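You operate a simulated robot arm through the tools that you are given. There is no shell and no other tool. Be economical: measure what you need, move in short steps, check, and stop when the job is done.

You are at the controls of a simulated robot arm. One attempt, no reset.

TASK
Park the pump and finish the middle joint with the orange jointer.
Fine: rub it smooth, sweep the crumbs off with the wooden brush, put both tools back. Set down upright: wooden brush. What is to be rubbed or washed off counts as gone when no trace of it is left.
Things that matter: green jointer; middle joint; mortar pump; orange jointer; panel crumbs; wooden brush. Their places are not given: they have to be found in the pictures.

The check looks at the end state, three seconds after you hand in, the way a careful person would. Anything else that was tipped, shoved, dropped, spilled or broken makes it a failure.

THE ROBOT
A 6-joint arm with a two-finger parallel gripper, fixed in place. Base frame: the origin is at the foot of the arm, x ahead of it, y to its left, z up; the work surface is at about z = 850. Units: mm, rad, N and s.
With the tool pointing down near the work surface it reaches from about 240 to 640 mm from the base axis. Its first joint turns from -1.152 to 1.152 rad. Payload 2.7 kg.
The TCP is the grasp point between the finger pads, 23 mm short of the fingertips. In the tool frame z runs along the fingers and y along their closing line. Largest opening 94 mm; finger width 38, thickness 10; the body of the gripper, 54 by 96 mm, starts 39 mm behind the TCP.
Orientation is that of the tool frame in the base frame, as a unit quaternion [x, y, z, w]. With the fingers straight down and closing along the base's y, the tool's x points along the base's -x, its y along +y and its z along -z.

THE INTERFACE
- The arm moves only by the tool step_arm. Its arguments are lists of equal length, an entry for each row: "linear": the shift along the base's x, y, z in m, a list of three; "rot": the turn, a rotation vector about the base's x, y, z in rad, a list of three. In form: {"linear": [[x, y, z], ...], "rot": [[rx, ry, rz], ...]}. A call has 1 to 8 rows; each row is the pose to reach, as a shift and turn from the pose commanded when the call began. "gripper" is the opening, from 0 (shut) to 1 (fully open), set as the call begins (left out, the last holds). A row lasts 0.2 s, in which the tool goes at most 50 mm and 0.15 rad; a call with a longer step from one row to the next is refused whole, and so is a gripper value outside its range. A pose out of reach is approached as far as the arm can. The call stops where the force on the tool passes 60 N (or 10 N more than at its start, if that is more) or the arm is blocked; 0.2 s more then pass. Each finger travels about 45 mm/s and halts on what it meets, pressing with about 21 N; the grip force reading is that of the motor and also rises with nothing between the fingers. The clock runs only during rows and for 0.2 s after the last one: add rows that repeat a pose to give the fingers time. The reply holds the time, the measured pose of the TCP, the force on the tool along the base axes, the opening and the grip force, in the units named above and with some noise, with the torque about the TCP (base axes, N m) and any sound that the robot's microphone picked up, and new pictures: "show" is both (left out), scene, wrist or none.
- Cameras (640 x 400 px; columns grow to the right, rows downward): "scene" is fixed at [67.6, -420.7, 1420.9]; the picture's right is [0.86, -0.51, 0.00], its down [-0.21, -0.36, -0.91] and it looks along [0.46, 0.78, -0.42] (base axes); focal length 310 px, centre (320, 200). "wrist" rides on the gripper at [86, 16, -74] in the tool frame; the picture's right is [-0.18, 0.98, 0.00], its down [-0.58, -0.11, -0.81] and it looks along [-0.79, -0.15, 0.59] (tool axes); focal length 243 px, centre (320, 200).
- pixel_to_xyz(camera, pixels): there is no depth. For up to 12 entries [column, row, z] of the newest picture of that camera ("zoom" is the newest enlarged one), the place [x, y] in the base frame at which the ray of that pixel passes the height z, good to about 2 mm. The clock stands still meanwhile.
- close_up(camera, box): a new picture of the part [left, top, right, bottom] of that camera's present view, enlarged. The clock stands still meanwhile.
- sign_off(): hands the job in; it is judged then, once.

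Go step by step. Measure first, check grasps and placings, and put right what went wrong. The budget is 80 turns and 200 pictures, counting those below and the enlarged ones. Unless the task says otherwise, let go and move clear before handing in, and close with one line.

The tools are called after "Call:" as name(argument=value, ...) on one line, values as JSON. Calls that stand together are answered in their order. step_arm: Moves the arm, as the interface text tells. Its arguments: {"type":"object","properties":{"linear":{"type":"array","items":{"type":"array","items":{"type":"number"}}},"rot":{"type":"array","items":{"type":"array","items":{"type":"number"}}},"gripper":{"type":"number"},"show":{"type":"string","enum":["both","scene","wrist","none"]}},"required":["linear","rot"]} The other tools are called the same way: pixel_to_xyz (camera, pixels) gives the place at which the rays of pixels pass given heights; close_up (camera, box) takes an enlarged picture of a part of a camera's view; sign_off () hands the job in.

At the start:

```text
time: 0.0
position: [341.7, 110.9, 1300.0]
tool_rot: [-0.001, 1.0, 0.0, 0.0]
wrist_force: [0.1, -0.4, 0.7]
ft_torque: [-0.02, -0.02, -0.01]
opening: 93.9
finger_force: 0.2
```

scene: 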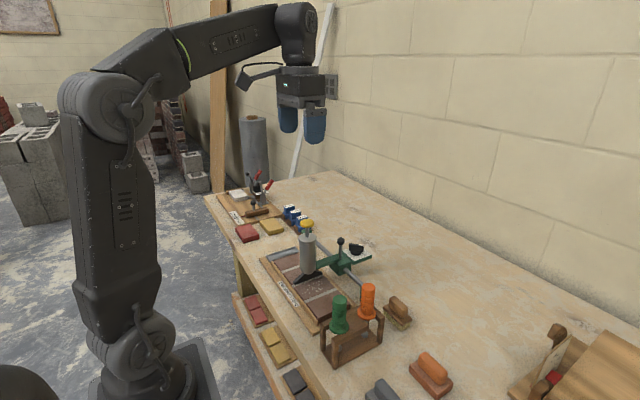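
wrist: 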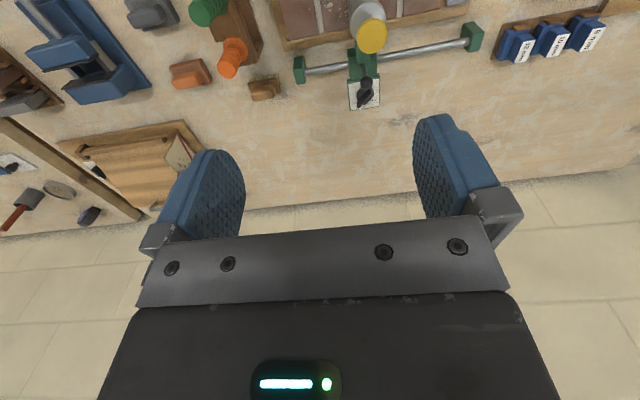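

The scene shows a panel with brick joints near (310,285), a pump at (308,255), jointers in a rack at (340,315)/(368,300), and brush candidates at (397,312) and (430,370). I'll enlarge these areas first.

Call:
close_up(camera="scene", box=[240, 210, 400, 310])

Call:
close_up(camera="scene", box=[300, 270, 500, 395])

Call:
close_up(camera="wrist", box=[160, 0, 500, 212])

```text
4.00 times, centred on (320, 260) of scene
```

zoom: 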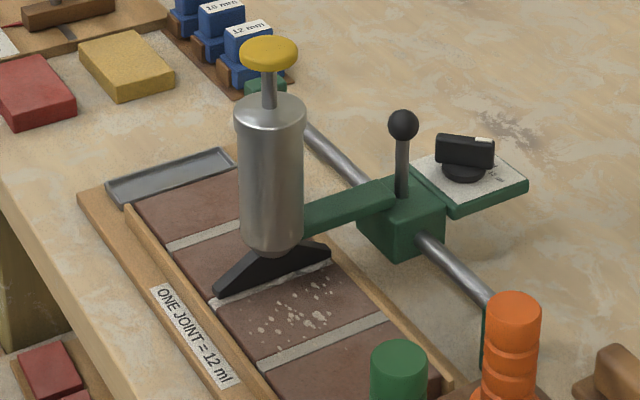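

```text
3.20 times, centred on (400, 332) of scene
```

zoom: 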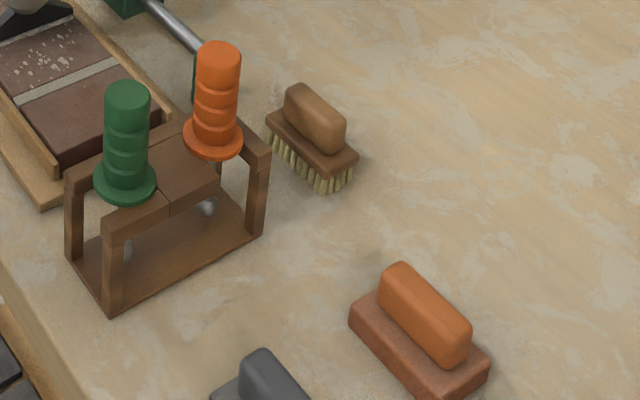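

```text
1.88 times, centred on (330, 106) of wrist
```

zoom: 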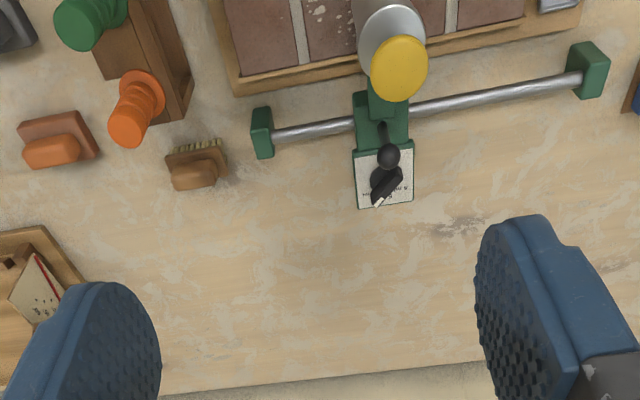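

The pump sits on a rail with a ball lever, with its nozzle on the middle of the panel; a grey tray is at the panel's far end, crumbs are right of the nozzle. I'll measure key points.

Call:
pixel_to_xyz(camera="wrist", pixels=[[372, 36, 1010], [364, 95, 910], [300, 70, 880], [472, 38, 880], [232, 55, 950], [208, 8, 950], [264, 90, 880], [190, 72, 880], [321, 15, 870], [268, 50, 860], [465, 10, 860], [366, 82, 950]])

Call:
pixel_to_xyz(camera="scene", pixels=[[307, 223, 1010], [340, 241, 950], [368, 287, 950], [340, 299, 950], [398, 305, 885], [356, 249, 890], [262, 258, 860], [320, 333, 860], [301, 285, 870], [323, 275, 870], [283, 254, 870], [345, 290, 870]])

Call:
close_up(camera="scene", box=[330, 225, 390, 275])

Call:
close_up(camera="wrist", box=[330, 60, 400, 110])

```text
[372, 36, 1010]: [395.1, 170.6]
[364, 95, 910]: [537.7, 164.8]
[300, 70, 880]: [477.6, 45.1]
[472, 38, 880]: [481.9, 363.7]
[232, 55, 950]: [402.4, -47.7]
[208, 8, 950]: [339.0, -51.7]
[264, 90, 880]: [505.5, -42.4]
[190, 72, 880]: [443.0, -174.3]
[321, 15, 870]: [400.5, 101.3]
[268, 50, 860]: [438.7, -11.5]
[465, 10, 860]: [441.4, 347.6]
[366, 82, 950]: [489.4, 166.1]
```

```text
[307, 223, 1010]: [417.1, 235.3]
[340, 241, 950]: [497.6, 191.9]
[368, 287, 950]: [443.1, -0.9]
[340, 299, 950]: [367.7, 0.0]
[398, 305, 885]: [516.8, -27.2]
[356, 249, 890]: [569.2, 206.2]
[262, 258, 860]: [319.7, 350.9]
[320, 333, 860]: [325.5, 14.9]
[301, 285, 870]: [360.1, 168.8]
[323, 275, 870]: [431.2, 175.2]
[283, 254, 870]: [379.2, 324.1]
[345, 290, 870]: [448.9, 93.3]
```

```text
8.00 times, centred on (360, 250) of scene
```

zoom: 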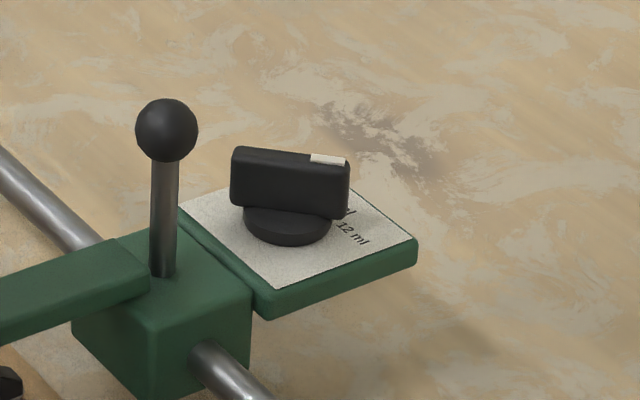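

```text
8.00 times, centred on (365, 85) of wrist
```

zoom: 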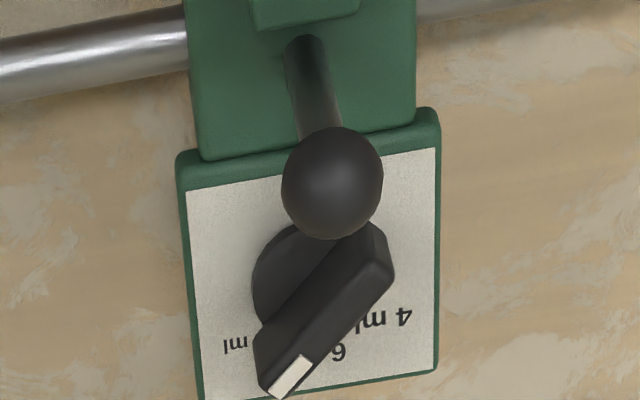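

Triangulating gives the lever ball at about (478,164,971) and the pump plunger top at (379,165,1054); the tray lies at the panel's +y end. I'll rotate the tool 90° so the camera looks along +y down the rail, and get closer.

Call:
step_arm(linear=[[0, 0, 0], [0, 0, 0], [0.02, -0.03, -0.02], [0.03, -0.06, -0.05], [0.03, -0.08, -0.08], [0.03, -0.09, -0.1], [0.03, -0.1, -0.1], [0.03, -0.1, -0.1]], rot=[[0, 0, 0.15], [0, 0, 0.3], [0, 0, 0.45], [0, 0, 0.6], [0, 0, 0.75], [0, 0, 0.9], [0, 0, 1.05], [0, 0, 1.2]], gripper=0.3, show="none")

Call:
step_arm(linear=[[0, 0, 0], [0, 0, 0], [0, 0, 0], [0, 0, 0]], rot=[[0, 0, 0.15], [0, 0, 0.3], [0, 0, 0.371], [0, 0, 0.371]])

```text
time: 1.8
position: [370.7, 10.5, 1201.0]
tool_rot: [-0.566, 0.824, 0.001, 0.0]
wrist_force: [0.4, 0.5, 0.1]
ft_torque: [0.01, -0.03, 0.01]
opening: 28.0
finger_force: 0.1
```

```text
time: 2.8
position: [371.6, 12.0, 1200.7]
tool_rot: [0.707, -0.707, 0.0, 0.0]
wrist_force: [-1.1, 0.3, -0.1]
ft_torque: [-0.01, 0.01, -0.04]
opening: 28.3
finger_force: 0.1
```

scene: 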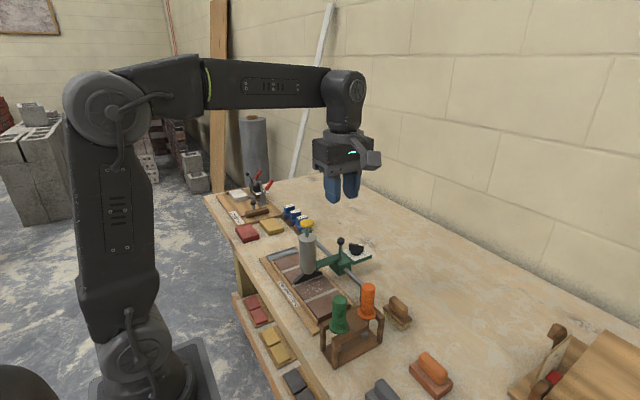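
wrist: 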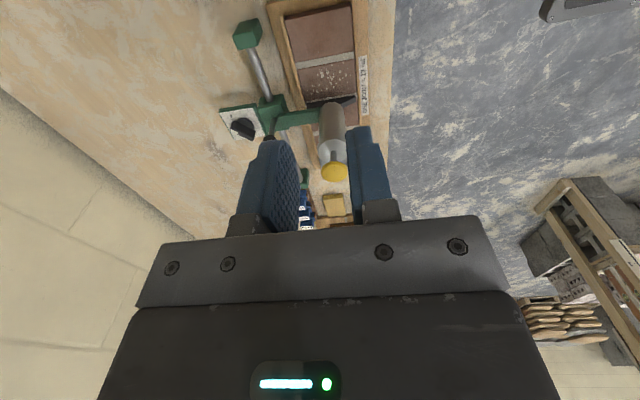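

The wrist view now shows the rail (260,70), block (270,110) and panel (325,60). I'll enlarge it and measure the rail and block.

Call:
close_up(camera="wrist", box=[220, 0, 380, 160])

Call:
pixel_to_xyz(camera="wrist", pixels=[[247, 35, 890], [258, 75, 890], [270, 103, 900], [314, 55, 870], [352, 55, 870], [350, 8, 860], [276, 5, 860], [368, 100, 860]])

Call:
pixel_to_xyz(camera="scene", pixels=[[361, 301, 850], [361, 290, 890], [343, 260, 890], [349, 273, 870], [350, 278, 890], [335, 262, 900], [342, 274, 850]])

```text
2.50 times, centred on (300, 80) of wrist
```

zoom: 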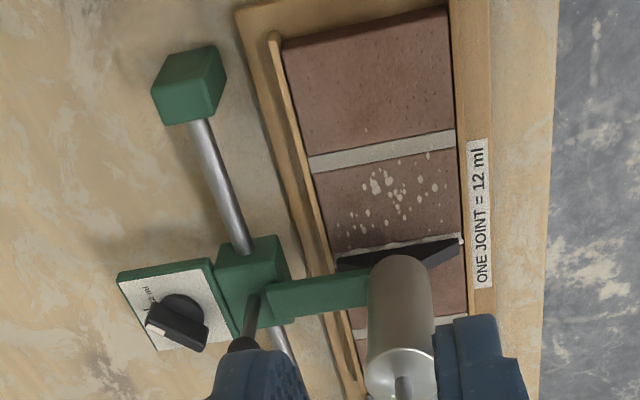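

```text
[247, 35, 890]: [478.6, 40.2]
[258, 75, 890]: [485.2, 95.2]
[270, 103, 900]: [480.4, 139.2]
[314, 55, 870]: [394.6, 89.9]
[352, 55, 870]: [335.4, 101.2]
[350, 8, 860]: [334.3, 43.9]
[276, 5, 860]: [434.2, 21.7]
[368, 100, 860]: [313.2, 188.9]
```

```text
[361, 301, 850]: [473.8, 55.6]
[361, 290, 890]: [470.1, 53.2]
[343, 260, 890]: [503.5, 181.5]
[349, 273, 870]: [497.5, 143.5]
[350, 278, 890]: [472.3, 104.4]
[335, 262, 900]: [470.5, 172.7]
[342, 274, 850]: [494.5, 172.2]
```

Call:
pixel_to_xyz(camera="wrist", pixels=[[254, 50, 890], [268, 97, 890], [254, 50, 910], [268, 97, 910], [274, 118, 910], [261, 118, 910], [283, 95, 910], [259, 99, 910]])

Call:
pixel_to_xyz(camera="scene", pixels=[[361, 283, 890], [346, 270, 890], [361, 283, 910], [346, 270, 910], [329, 257, 910], [341, 266, 910], [351, 260, 910]])

```text
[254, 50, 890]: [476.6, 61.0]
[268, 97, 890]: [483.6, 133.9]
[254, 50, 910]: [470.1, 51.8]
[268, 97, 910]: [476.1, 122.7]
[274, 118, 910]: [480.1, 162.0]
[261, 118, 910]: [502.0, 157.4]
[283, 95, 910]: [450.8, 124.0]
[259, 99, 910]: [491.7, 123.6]
```

```text
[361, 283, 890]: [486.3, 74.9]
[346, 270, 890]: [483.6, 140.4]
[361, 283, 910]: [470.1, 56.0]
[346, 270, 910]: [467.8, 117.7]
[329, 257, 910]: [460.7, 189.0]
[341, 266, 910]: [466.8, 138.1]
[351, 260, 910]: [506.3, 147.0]
```

Rail is at about x=478, z≈900, with its free stretch at y≈60–138. I'll lower the partly open fingers to straddle the rail at y≈95, stopping above it first.

Call:
step_arm(linear=[[0.03, 0.025, 0], [0.06, 0.05, 0], [0.09, 0.07, -0.02], [0.1065, 0.083, -0.06], [0.1065, 0.083, -0.11], [0.1065, 0.083, -0.16], [0.1065, 0.083, -0.21], [0.1065, 0.083, -0.25]], rot=[[0, 0, 0], [0, 0, 0], [0, 0, 0], [0, 0, 0], [0, 0, 0], [0, 0, 0], [0, 0, 0], [0, 0, 0]], gripper=0.4)

Call:
close_up(camera="scene", box=[280, 210, 440, 310])

```text
time: 4.6
position: [481.5, 96.9, 950.1]
tool_rot: [0.707, -0.707, 0.0, 0.0]
wrist_force: [-1.0, -0.7, 0.5]
ft_torque: [-0.04, 0.0, -0.02]
opening: 38.0
finger_force: 0.0
```

scene: 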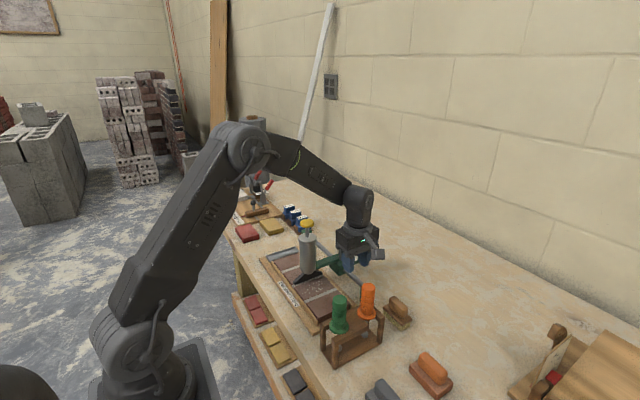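
wrist: 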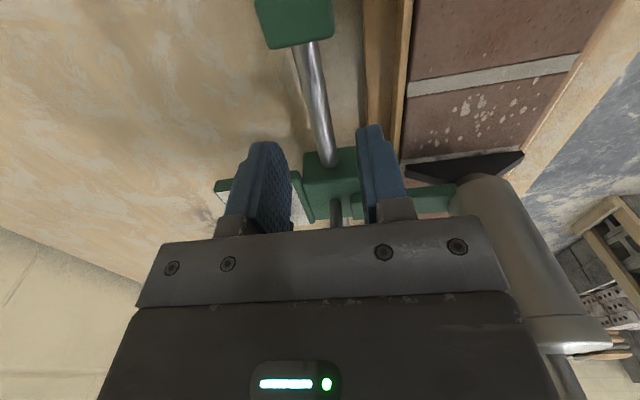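

```text
4.00 times, centred on (360, 260) of scene
```

zoom: 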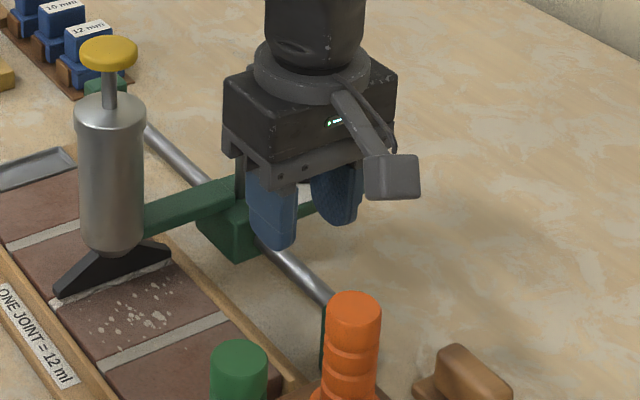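

The rail (315,90) runs between the fingers. I'll check rail x and the block's front face before descending.

Call:
pixel_to_xyz(camera="wrist", pixels=[[305, 60, 900], [327, 160, 900], [316, 110, 900], [268, 145, 927], [372, 130, 927], [305, 165, 915], [357, 152, 915], [296, 47, 900], [330, 30, 910]])

```text
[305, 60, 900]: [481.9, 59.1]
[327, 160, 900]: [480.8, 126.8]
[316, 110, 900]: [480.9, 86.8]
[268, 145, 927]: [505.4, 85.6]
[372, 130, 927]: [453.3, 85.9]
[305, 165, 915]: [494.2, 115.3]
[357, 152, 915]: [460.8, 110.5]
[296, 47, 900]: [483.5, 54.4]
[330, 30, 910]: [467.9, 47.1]
```

Rail centre is x≈481 and the block face y≈122. I'll back off slightly, descend to straddle it, then make first contact.

Call:
step_arm(linear=[[0, -0.006, 0], [0, -0.006, -0.02], [0, -0.006, -0.037], [0, 0.0, -0.037], [0, 0.01, -0.037], [0, 0.02, -0.037], [0, 0.03, -0.037]], rot=[[0, 0, 0], [0, 0, 0], [0, 0, 0], [0, 0, 0], [0, 0, 0], [0, 0, 0], [0, 0, 0]])

Call:
close_up(camera="scene", box=[280, 210, 440, 310])

```text
time: 6.2
position: [476.8, 124.2, 913.5]
tool_rot: [-0.707, 0.708, 0.0, 0.0]
wrist_force: [-0.4, 0.1, 0.6]
ft_torque: [0.02, 0.01, 0.02]
opening: 37.9
finger_force: 0.0
```

scene: 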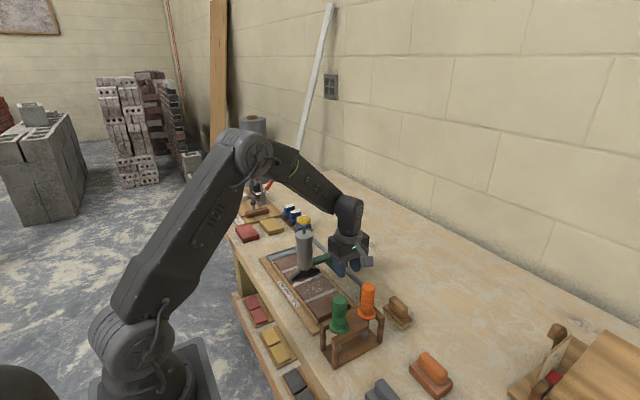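
wrist: 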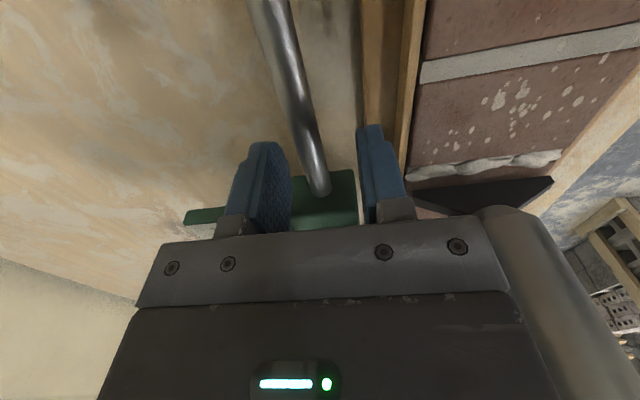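

```text
4.00 times, centred on (360, 260) of scene
```

zoom: 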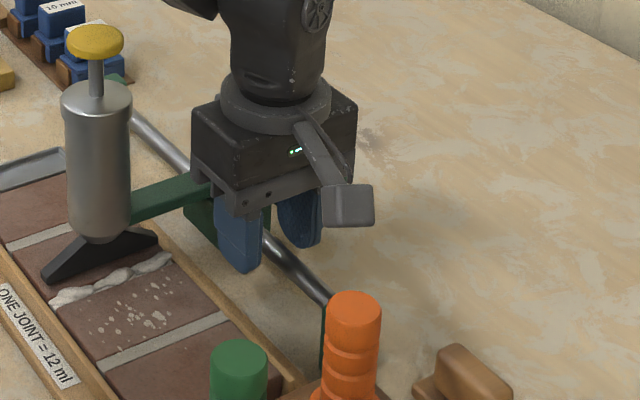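

The block slides freely (force ~0) and a raw mortar bead now shows in the middle joint. I'll continue pushing toward the tray.

Call:
step_arm(linear=[[0.002, 0.015, 0], [0.004, 0.03, 0], [0.004, 0.045, 0], [0.004, 0.06, 0], [0.004, 0.075, 0], [0.004, 0.09, 0], [0.004, 0.1, 0], [0.004, 0.11, 0]], rot=[[0, 0, 0], [0, 0, 0], [0, 0, 0], [0, 0, 0], [0, 0, 0], [0, 0, 0], [0, 0, 0], [0, 0, 0]])

Call:
close_up(camera="scene", box=[240, 200, 400, 300])

```text
time: 8.0
position: [479.8, 235.8, 913.4]
tool_rot: [0.707, -0.707, 0.0, 0.0]
wrist_force: [-1.2, 0.2, -0.6]
ft_torque: [0.02, 0.0, 0.01]
opening: 37.8
finger_force: 0.1
```

scene: 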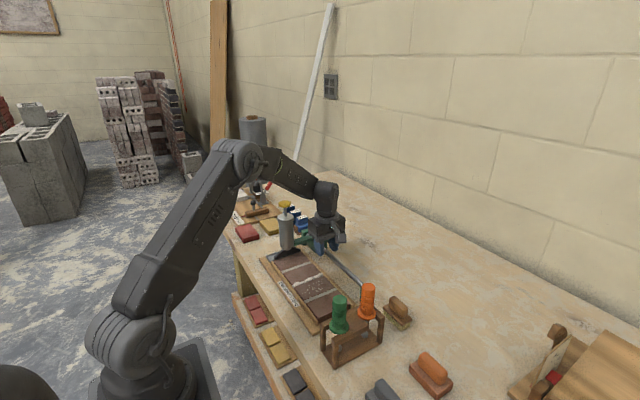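
wrist: 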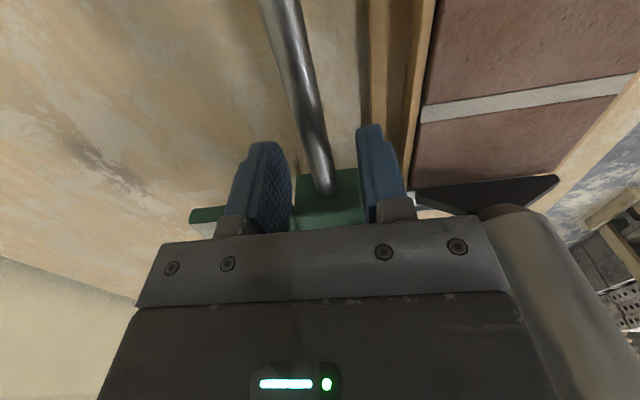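

```text
4.00 times, centred on (320, 250) of scene
```

zoom: 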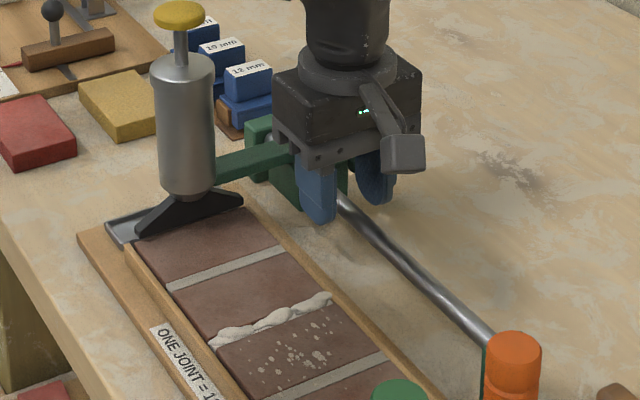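

The nozzle is at the tray's near edge; the far bracket is still a bit ahead. I'll creep on to the stop.

Call:
step_arm(linear=[[0, 0.006, 0], [0, 0.012, 0], [0, 0.018, 0], [0, 0.024, 0], [0, 0.03, 0], [0, 0.035, 0]], rot=[[0, 0, 0], [0, 0, 0], [0, 0, 0], [0, 0, 0], [0, 0, 0], [0, 0, 0]])

Call:
close_up(camera="scene", box=[240, 200, 400, 300])

```text
time: 9.4
position: [480.7, 265.5, 912.8]
tool_rot: [-0.707, 0.707, 0.001, -0.002]
wrist_force: [-9.4, -24.6, 7.9]
ft_torque: [1.69, -0.52, 0.43]
opening: 37.7
finger_force: 0.0
```

scene: 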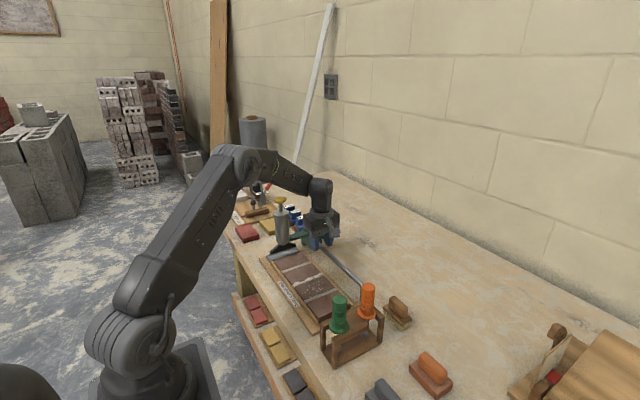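
wrist: 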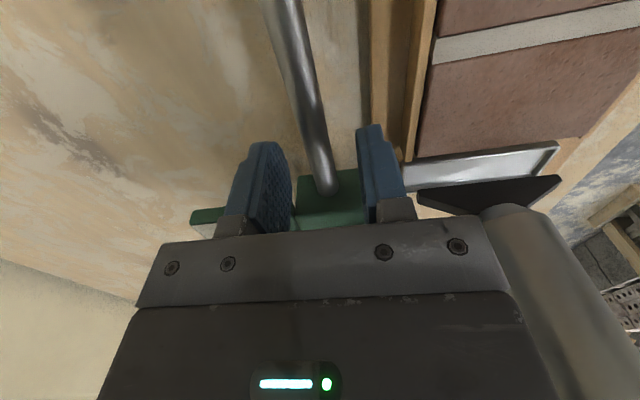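

```text
4.00 times, centred on (320, 250) of scene
```

zoom: 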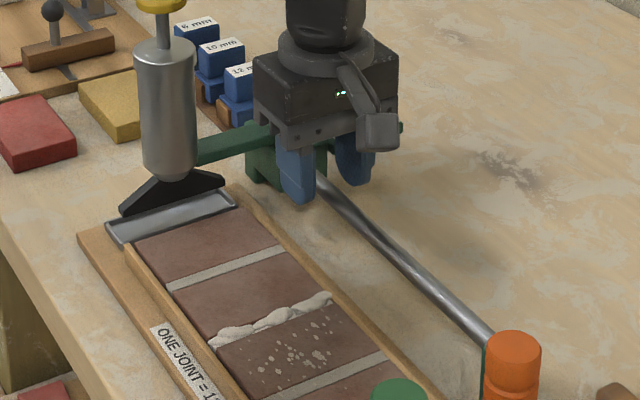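

The block hit the end stop (−25 N) and the nozzle stands over the tray. I'll back off, rise and move to look at the jointer rack.

Call:
step_arm(linear=[[0, -0.015, 0], [0, -0.03, 0], [0, -0.04, 0.05], [0, -0.06, 0.1], [0, -0.1, 0.15], [-0.01, -0.15, 0.2], [-0.02, -0.2, 0.23], [-0.04, -0.24, 0.25]], rot=[[0, 0, 0], [0, 0, 0], [0, 0, 0], [0, 0, 0], [0, 0, 0], [0, 0, 0], [0, 0, 0], [0, 0, 0]], show="none")

Call:
step_arm(linear=[[0, -0.03, 0], [0, -0.06, 0], [0, -0.09, 0], [0, -0.11, 0], [0, -0.11, 0]], rot=[[0, 0, 0], [0, 0, 0], [0, 0, 0], [0, 0, 0], [0, 0, 0]])

Call:
close_up(camera="scene", box=[240, 190, 368, 270])

Call:
close_up(camera="wrist", box=[220, 0, 420, 125])

```text
refused: row 3 steps farther than a row can; nothing moved
```

```text
time: 10.6
position: [481.7, 160.2, 912.3]
tool_rot: [-0.707, 0.707, 0.0, 0.0]
wrist_force: [0.0, 0.3, -0.3]
ft_torque: [0.02, 0.0, -0.01]
opening: 37.7
finger_force: 0.0
```

scene: 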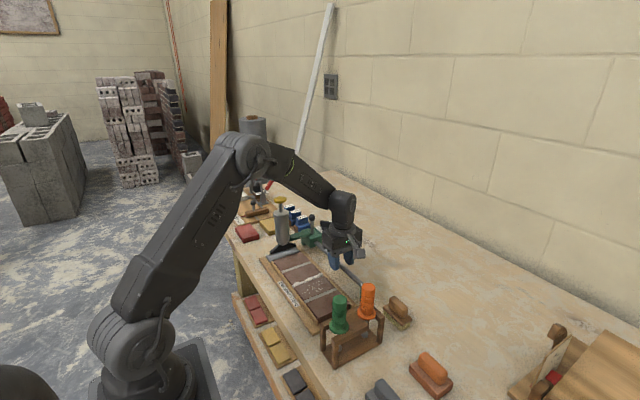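
wrist: 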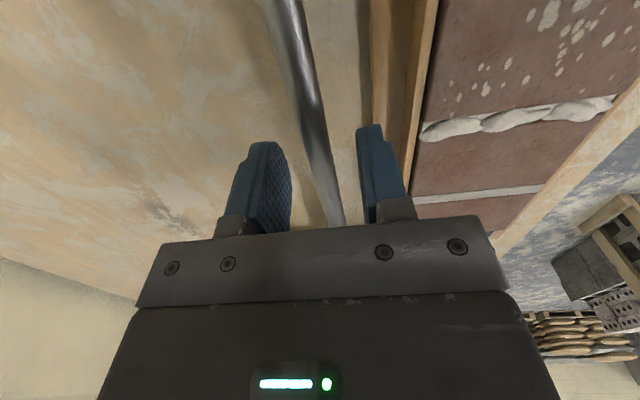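

```text
5.00 times, centred on (304, 230) of scene
```

zoom: 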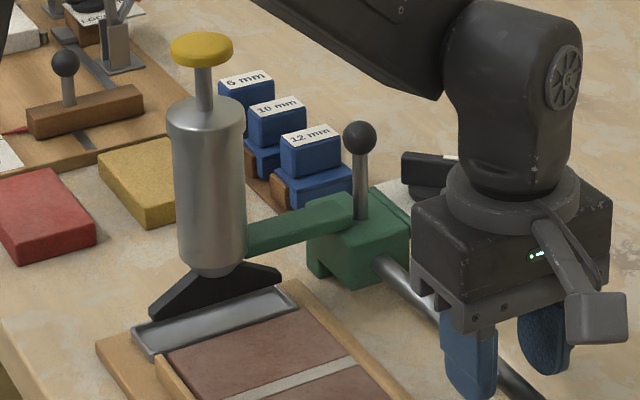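

```text
3.20 times, centred on (320, 62) of wrist
```

zoom: 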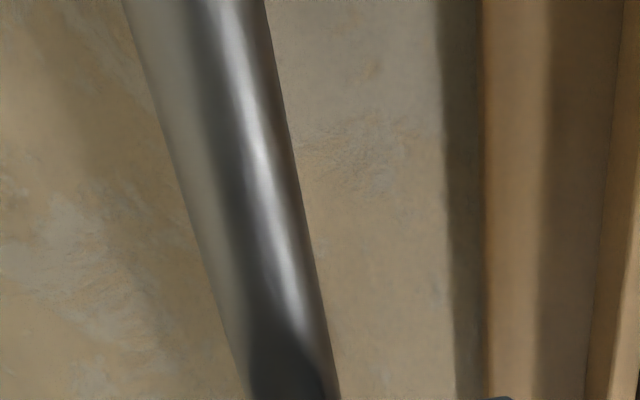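

The pump stays parked over the tray. Now up, and over to view the rack from −y side.

Call:
step_arm(linear=[[0, 0, 0.048], [0, 0, 0.096], [0, 0, 0.144], [0, 0, 0.19], [-0.02, -0.04, 0.2], [-0.035, -0.08, 0.21], [-0.05, -0.12, 0.22], [-0.06, -0.16, 0.22]], rot=[[0, 0, 0], [0, 0, 0], [0, 0, 0], [0, 0, 0], [0, 0, 0], [0, 0, 0], [0, 0, 0], [0, 0, 0]], show="none")

Call:
step_arm(linear=[[0, -0.03, 0], [0, -0.06, 0], [0, -0.09, 0], [0, -0.12, 0], [0, -0.12, 0]], rot=[[0, 0, 0], [0, 0, 0], [0, 0, 0], [0, 0, 0], [0, 0, 0]])

Call:
close_up(camera="scene", box=[310, 275, 420, 375])

Call:
close_up(camera="wrist", box=[220, 0, 480, 160])

```text
time: 12.4
position: [424.4, -3.3, 1134.1]
tool_rot: [0.708, -0.706, 0.0, 0.0]
wrist_force: [0.8, 0.1, 0.9]
ft_torque: [0.01, 0.02, 0.01]
opening: 37.7
finger_force: 0.0
```

```text
time: 13.6
position: [421.7, -121.6, 1132.1]
tool_rot: [0.707, -0.707, 0.001, 0.0]
wrist_force: [0.6, 0.2, -0.4]
ft_torque: [-0.04, 0.0, 0.03]
opening: 37.5
finger_force: 0.0
```

scene: 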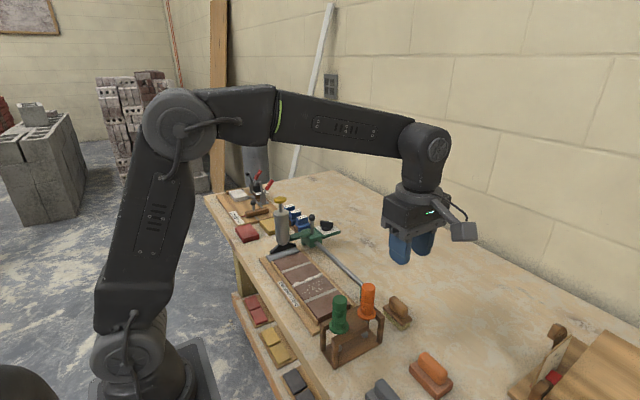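
wrist: 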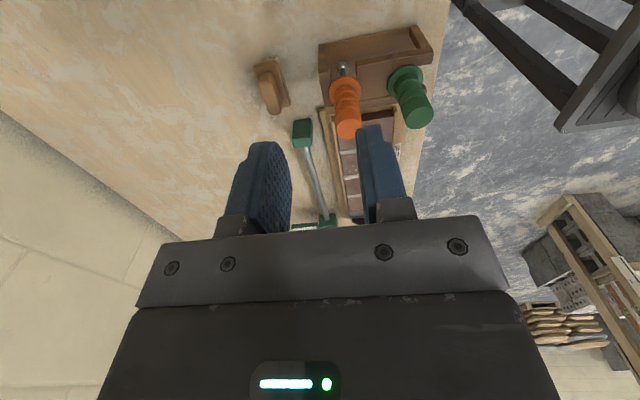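

```text
4.00 times, centred on (365, 325) of scene
```

zoom: 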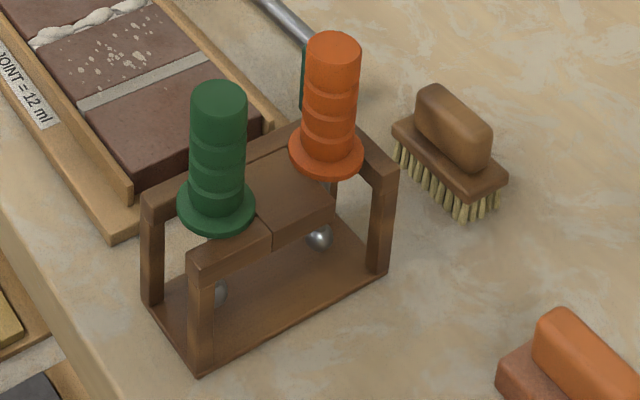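

```text
2.46 times, centred on (350, 80) of wrist
```

zoom: 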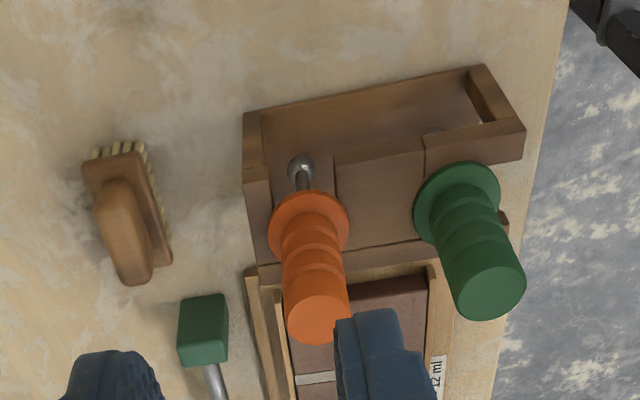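

The orange jointer (wrist px 350,128 top; 342,66 ball tip; scene 368,286 top) hangs by its flange in a slot. I'll triangulate it.

Call:
pixel_to_xyz(camera="wrist", pixels=[[350, 128, 980], [345.2, 90.2, 930], [342, 66, 890], [329.7, 90, 930], [361, 90, 930], [329, 53, 920], [430, 42, 920], [318, 45, 860], [270, 85, 880]])

Call:
pixel_to_xyz(camera="scene", pixels=[[368.2, 286.2, 980], [366.5, 312.5, 930], [364.8, 335, 890], [357.3, 313, 930], [376, 313, 930], [335, 369, 850], [382, 344, 850], [322, 350, 850], [396, 308, 885], [397, 316, 870]])

```text
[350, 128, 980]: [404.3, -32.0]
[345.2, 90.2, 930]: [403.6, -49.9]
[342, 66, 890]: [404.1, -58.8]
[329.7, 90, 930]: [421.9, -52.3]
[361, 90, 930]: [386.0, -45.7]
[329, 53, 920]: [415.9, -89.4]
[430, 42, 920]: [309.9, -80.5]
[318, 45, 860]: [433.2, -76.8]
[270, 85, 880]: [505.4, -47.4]
```

```text
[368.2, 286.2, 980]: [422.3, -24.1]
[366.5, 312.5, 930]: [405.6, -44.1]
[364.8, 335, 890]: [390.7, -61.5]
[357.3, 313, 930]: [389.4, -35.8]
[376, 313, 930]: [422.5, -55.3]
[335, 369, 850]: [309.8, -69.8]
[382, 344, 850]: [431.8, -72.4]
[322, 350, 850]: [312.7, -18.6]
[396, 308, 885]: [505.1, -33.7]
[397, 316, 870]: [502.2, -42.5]
```

Jointer axis is at (404,−47): flange z≈930, top z≈1002, ball tip z≈868. I'll go above it with fingers at ~50 mm and look before descending.

Call:
step_arm(linear=[[-0.006, 0.025, 0], [-0.012, 0.05, 0], [-0.0175, 0.0736, -0.02], [-0.0175, 0.0736, -0.06], [-0.0175, 0.0736, -0.08], [-0.0175, 0.0736, -0.08]], rot=[[0, 0, 0], [0, 0, 0], [0, 0, 0], [0, 0, 0], [0, 0, 0], [0, 0, 0]], gripper=0.55)

Call:
close_up(camera="scene", box=[300, 220, 460, 340])

```text
time: 15.0
position: [403.6, -44.7, 1052.8]
tool_rot: [0.707, -0.707, 0.0, 0.0]
wrist_force: [0.5, 0.4, -1.1]
ft_torque: [-0.02, 0.0, 0.01]
opening: 51.7
finger_force: 0.1
```

scene: 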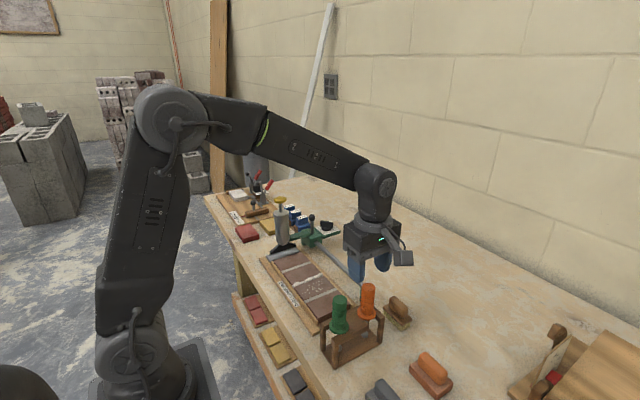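
wrist: 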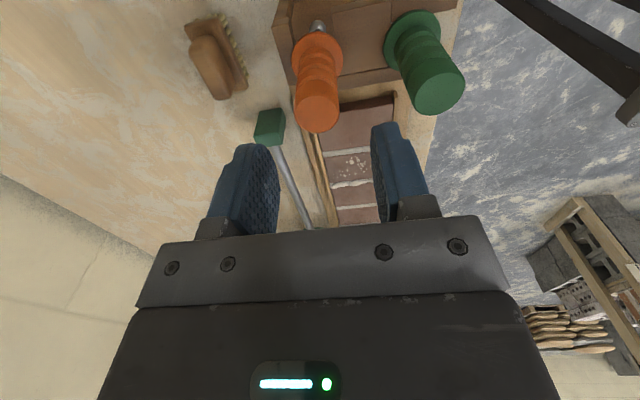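

```text
3.33 times, centred on (380, 280) of scene
```

zoom: 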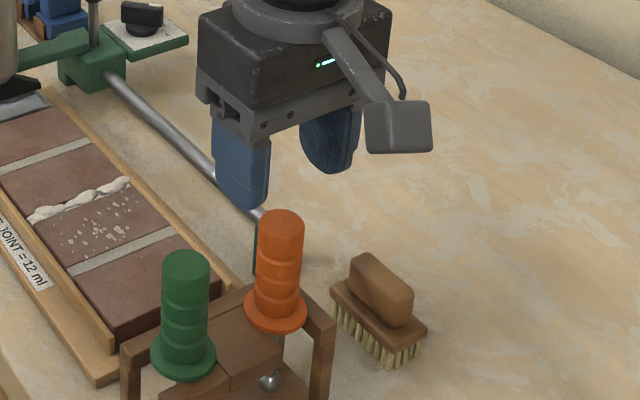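

Call:
pixel_to_xyz(camera="wrist", pixels=[[317, 113, 1002], [295, 113, 1002], [339, 113, 1002], [317, 50, 930], [319, 28, 868], [318, 28, 875]])

Call:
pixel_to_xyz(camera="scene", pixels=[[368.5, 287, 1002], [284, 302, 870], [312, 278, 870], [318, 322, 870], [347, 295, 870]])

```text
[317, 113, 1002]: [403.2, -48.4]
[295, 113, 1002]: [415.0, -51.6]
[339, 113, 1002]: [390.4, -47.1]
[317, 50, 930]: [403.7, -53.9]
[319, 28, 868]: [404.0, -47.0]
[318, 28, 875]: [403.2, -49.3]
```

```text
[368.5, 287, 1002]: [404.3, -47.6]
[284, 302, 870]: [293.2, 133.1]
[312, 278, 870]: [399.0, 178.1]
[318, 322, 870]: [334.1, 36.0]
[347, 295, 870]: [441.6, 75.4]
```

Top is centred at (403.5,−48), matching the TCP. Descend and close.

Call:
step_arm(linear=[[0, 0, -0.03], [0, 0, -0.055], [0, 0, -0.075], [0, 0, -0.075]], rot=[[0, 0, 0], [0, 0, 0], [0, 0, 0], [0, 0, 0]], show="none")

Call:
step_arm(linear=[[0, 0, 0], [0, 0, 0], [0, 0, 0], [0, 0, 0]], rot=[[0, 0, 0], [0, 0, 0], [0, 0, 0], [0, 0, 0]], gripper=0.0)

Call:
close_up(camera="scene", box=[300, 240, 460, 360])

```text
time: 16.0
position: [405.1, -45.9, 976.8]
tool_rot: [0.707, -0.707, 0.0, 0.0]
wrist_force: [-0.6, -0.3, 0.4]
ft_torque: [-0.05, -0.02, 0.04]
opening: 51.6
finger_force: 0.0
```

```text
time: 17.0
position: [404.6, -45.5, 977.8]
tool_rot: [-0.707, 0.707, 0.0, 0.0]
wrist_force: [-0.5, 0.8, -0.5]
ft_torque: [-0.01, -0.04, 0.01]
opening: 27.2
finger_force: 21.4
```

scene: 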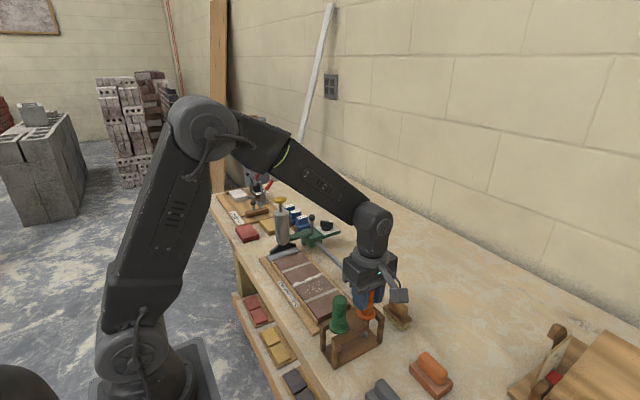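
wrist: 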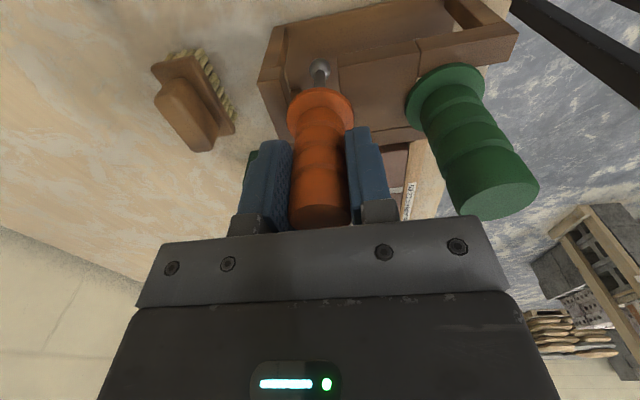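

```text
3.33 times, centred on (380, 300) of scene
```

zoom: 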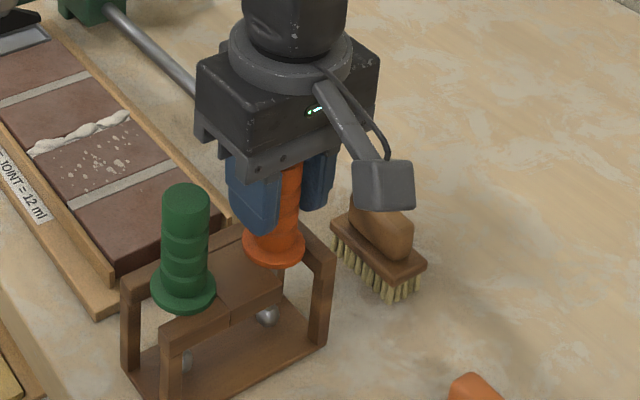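

Grip holds at 27 mm. Lift straight up and check the tip.

Call:
step_arm(linear=[[0, 0, 0.015], [0, 0, 0.035], [0, 0, 0.06], [0, 0, 0.09], [0, 0, 0.12], [0, 0, 0.12]], rot=[[0, 0, 0], [0, 0, 0], [0, 0, 0], [0, 0, 0], [0, 0, 0], [0, 0, 0]])

Call:
close_up(camera="scene", box=[300, 220, 460, 340])

Call:
close_up(camera="wrist", box=[220, 40, 420, 240])

```text
time: 18.4
position: [406.2, -47.1, 1097.1]
tool_rot: [-0.707, 0.707, 0.001, 0.0]
wrist_force: [0.0, -0.2, -1.2]
ft_torque: [-0.02, 0.02, -0.03]
opening: 27.3
finger_force: 21.3
```

scene: 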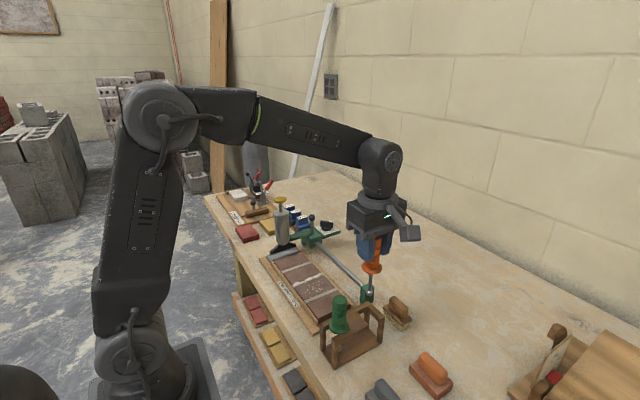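
wrist: 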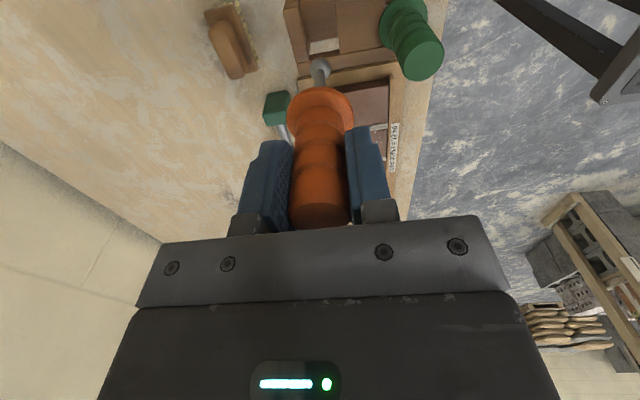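

```text
3.33 times, centred on (380, 280) of scene
```

zoom: 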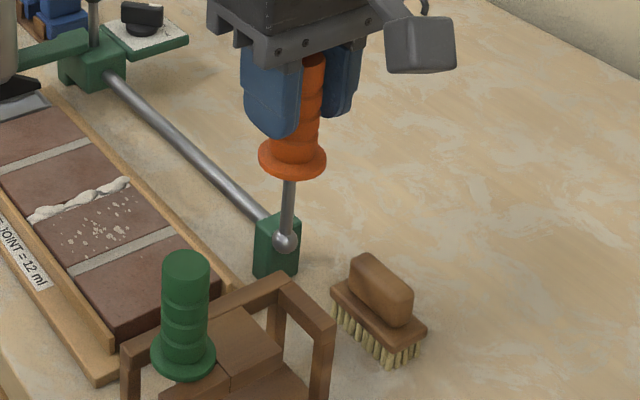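

```text
2.00 times, centred on (320, 140) of wrist
```

zoom: 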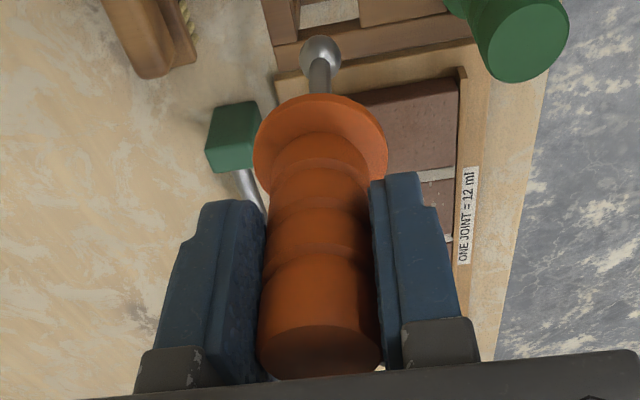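

Jointer is out cleanly, ball tip visible (scene zoom 285,240). Move toward the panel for measuring the middle joint from the wrist camera.

Call:
step_arm(linear=[[0.01, 0.03, 0], [0.02, 0.06, 0], [0.03, 0.09, 0], [0.04, 0.11, 0], [0.04, 0.11, 0]], rot=[[0, 0, 0], [0, 0, 0], [0, 0, 0], [0, 0, 0], [0, 0, 0]])

Call:
close_up(camera="scene", box=[264, 240, 360, 300])

Call:
close_up(camera="wrist", box=[320, 0, 480, 100])

```text
time: 19.6
position: [444.3, 61.7, 1097.6]
tool_rot: [-0.707, 0.707, 0.0, 0.0]
wrist_force: [0.4, 0.4, -1.2]
ft_torque: [0.01, -0.02, 0.01]
opening: 27.3
finger_force: 21.0
```

scene: 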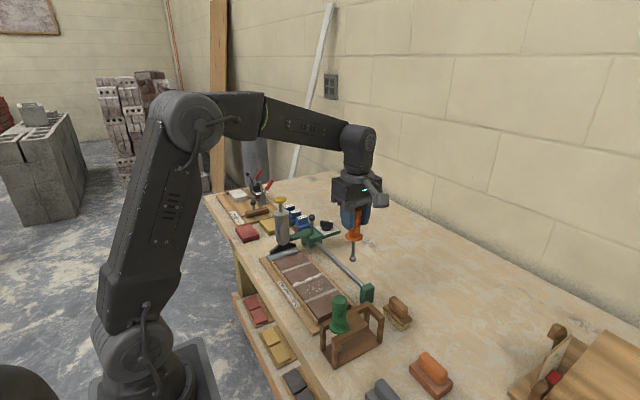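
wrist: 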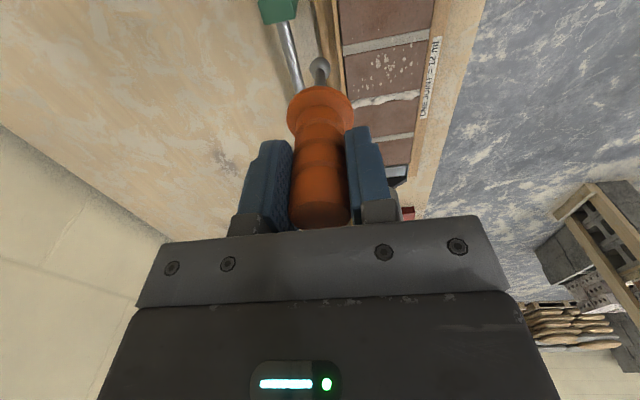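

```text
6.67 times, centred on (312, 270) of scene
```

zoom: 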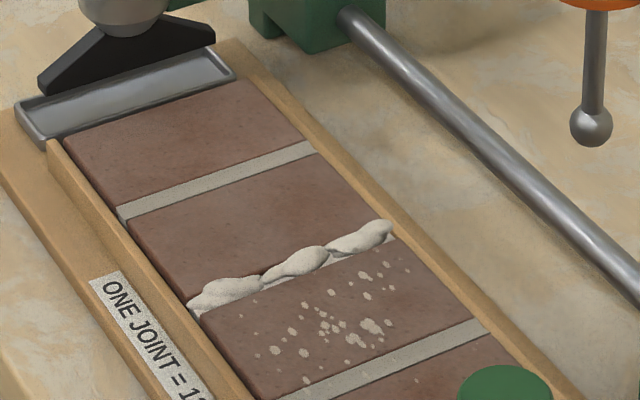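

```text
4.00 times, centred on (400, 50) of wrist
```

zoom: 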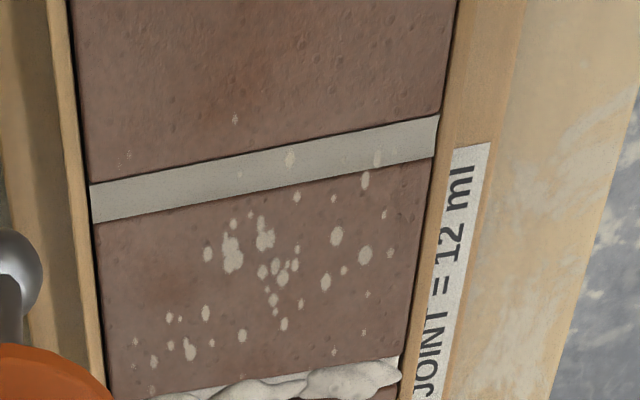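

Call:
pixel_to_xyz(camera="wrist", pixels=[[342.5, 51.2, 870], [429.2, 34.2, 870], [342.5, 51.2, 885], [429.2, 34.2, 885], [420, 93.7, 870], [357, 101, 870], [420, 93.7, 885], [357, 101, 885]])

Call:
pixel_to_xyz(camera="scene", pixels=[[337.5, 288.7, 870], [307.5, 299.2, 870], [337.5, 288.7, 885], [307.5, 299.2, 885], [293.2, 285.7, 870], [322.5, 274.2, 870], [293.2, 285.7, 885], [322.5, 274.2, 885]])

```text
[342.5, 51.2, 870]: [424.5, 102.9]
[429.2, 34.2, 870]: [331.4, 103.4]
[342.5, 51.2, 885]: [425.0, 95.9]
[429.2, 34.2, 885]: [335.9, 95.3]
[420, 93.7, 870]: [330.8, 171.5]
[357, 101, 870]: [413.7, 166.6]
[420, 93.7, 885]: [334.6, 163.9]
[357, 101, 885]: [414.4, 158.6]
```

```text
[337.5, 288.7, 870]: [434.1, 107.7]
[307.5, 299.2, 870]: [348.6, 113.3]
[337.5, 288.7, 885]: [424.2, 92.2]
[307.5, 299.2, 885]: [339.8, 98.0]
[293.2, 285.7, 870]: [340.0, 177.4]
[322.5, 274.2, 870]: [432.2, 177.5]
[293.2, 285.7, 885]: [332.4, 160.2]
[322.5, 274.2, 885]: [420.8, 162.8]
```

Brick tops come out at z≈881; the middle joint is at y≈163, x≈333–427. I'll bring the ball over its centre with ~25 mm clearance and look.

Call:
step_arm(linear=[[-0.02, 0.03, 0], [-0.04, 0.06, 0], [-0.06, 0.09, 0], [-0.0647, 0.101, -0.03], [-0.0647, 0.101, -0.065], [-0.0647, 0.101, -0.065]], rot=[[0, 0, 0], [0, 0, 0], [0, 0, 0], [0, 0, 0], [0, 0, 0], [0, 0, 0]])

Call:
close_up(camera="scene", box=[264, 240, 360, 300])

Call:
close_up(camera="wrist", box=[240, 0, 400, 100])

```text
time: 21.0
position: [379.8, 164.5, 1033.6]
tool_rot: [-0.707, 0.707, 0.0, 0.0]
wrist_force: [0.3, -0.1, -1.0]
ft_torque: [-0.03, -0.01, 0.01]
opening: 27.5
finger_force: 20.8
```

scene: 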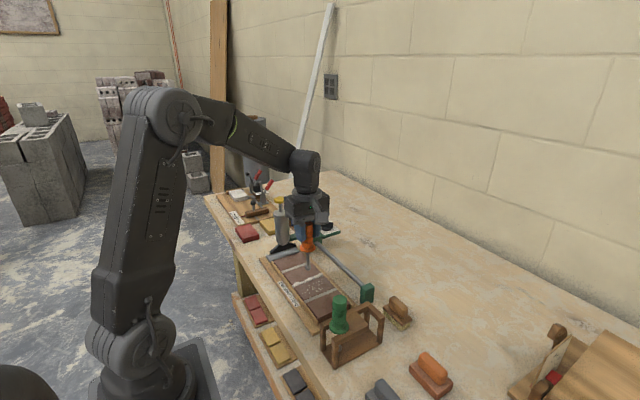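
wrist: 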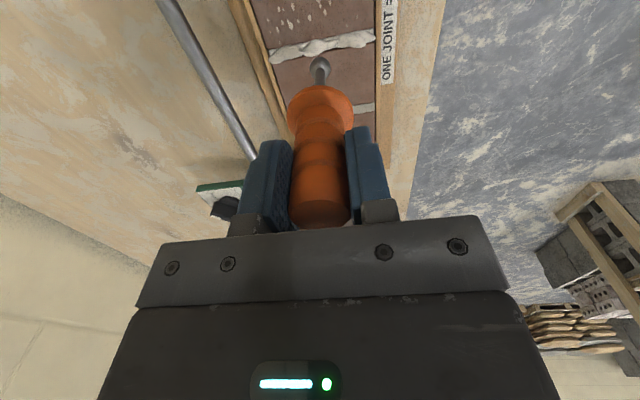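

```text
6.67 times, centred on (312, 270) of scene
```

zoom: 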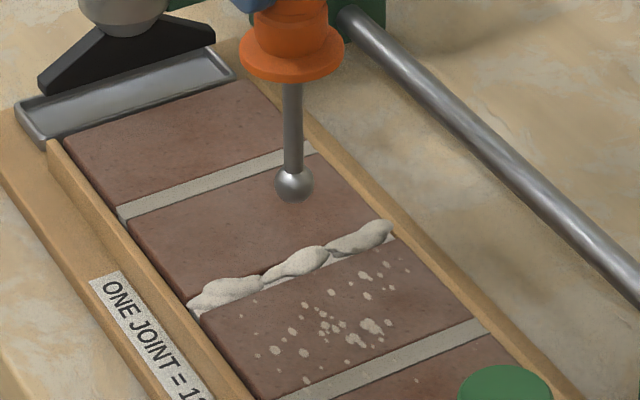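

```text
4.00 times, centred on (320, 50) of wrist
```

zoom: 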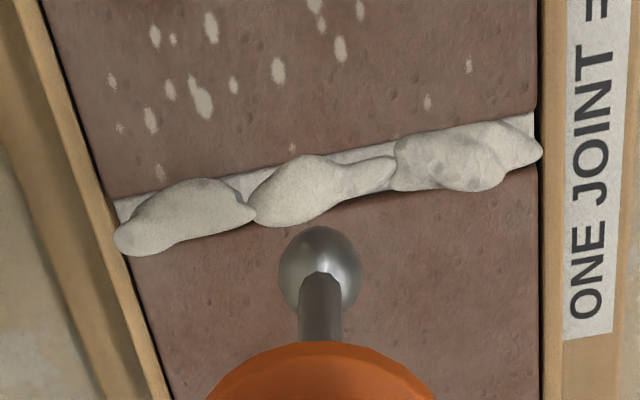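

Call:
pixel_to_xyz(camera="wrist", pixels=[[374.5, 34.5, 881], [270.5, 57.5, 881], [374, 28, 881], [375, 41, 881], [269, 51, 881], [272.5, 64, 881], [320, 67, 922], [320, 67, 917]])

Call:
pixel_to_xyz(camera="scene", pixels=[[308.1, 267.8, 924], [308.1, 267.8, 918], [294.4, 287, 881], [322.5, 275.5, 881], [311.5, 262.2, 881], [282, 272, 881]])

```text
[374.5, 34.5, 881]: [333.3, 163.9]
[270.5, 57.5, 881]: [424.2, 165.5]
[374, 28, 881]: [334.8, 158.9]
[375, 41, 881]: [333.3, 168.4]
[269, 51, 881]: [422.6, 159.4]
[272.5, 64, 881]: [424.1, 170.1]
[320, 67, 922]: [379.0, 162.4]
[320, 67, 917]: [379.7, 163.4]
```

```text
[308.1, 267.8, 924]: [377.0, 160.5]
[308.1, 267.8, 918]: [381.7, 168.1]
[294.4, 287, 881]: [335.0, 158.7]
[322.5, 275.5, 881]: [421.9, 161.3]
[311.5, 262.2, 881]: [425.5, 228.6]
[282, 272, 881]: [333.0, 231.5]
```

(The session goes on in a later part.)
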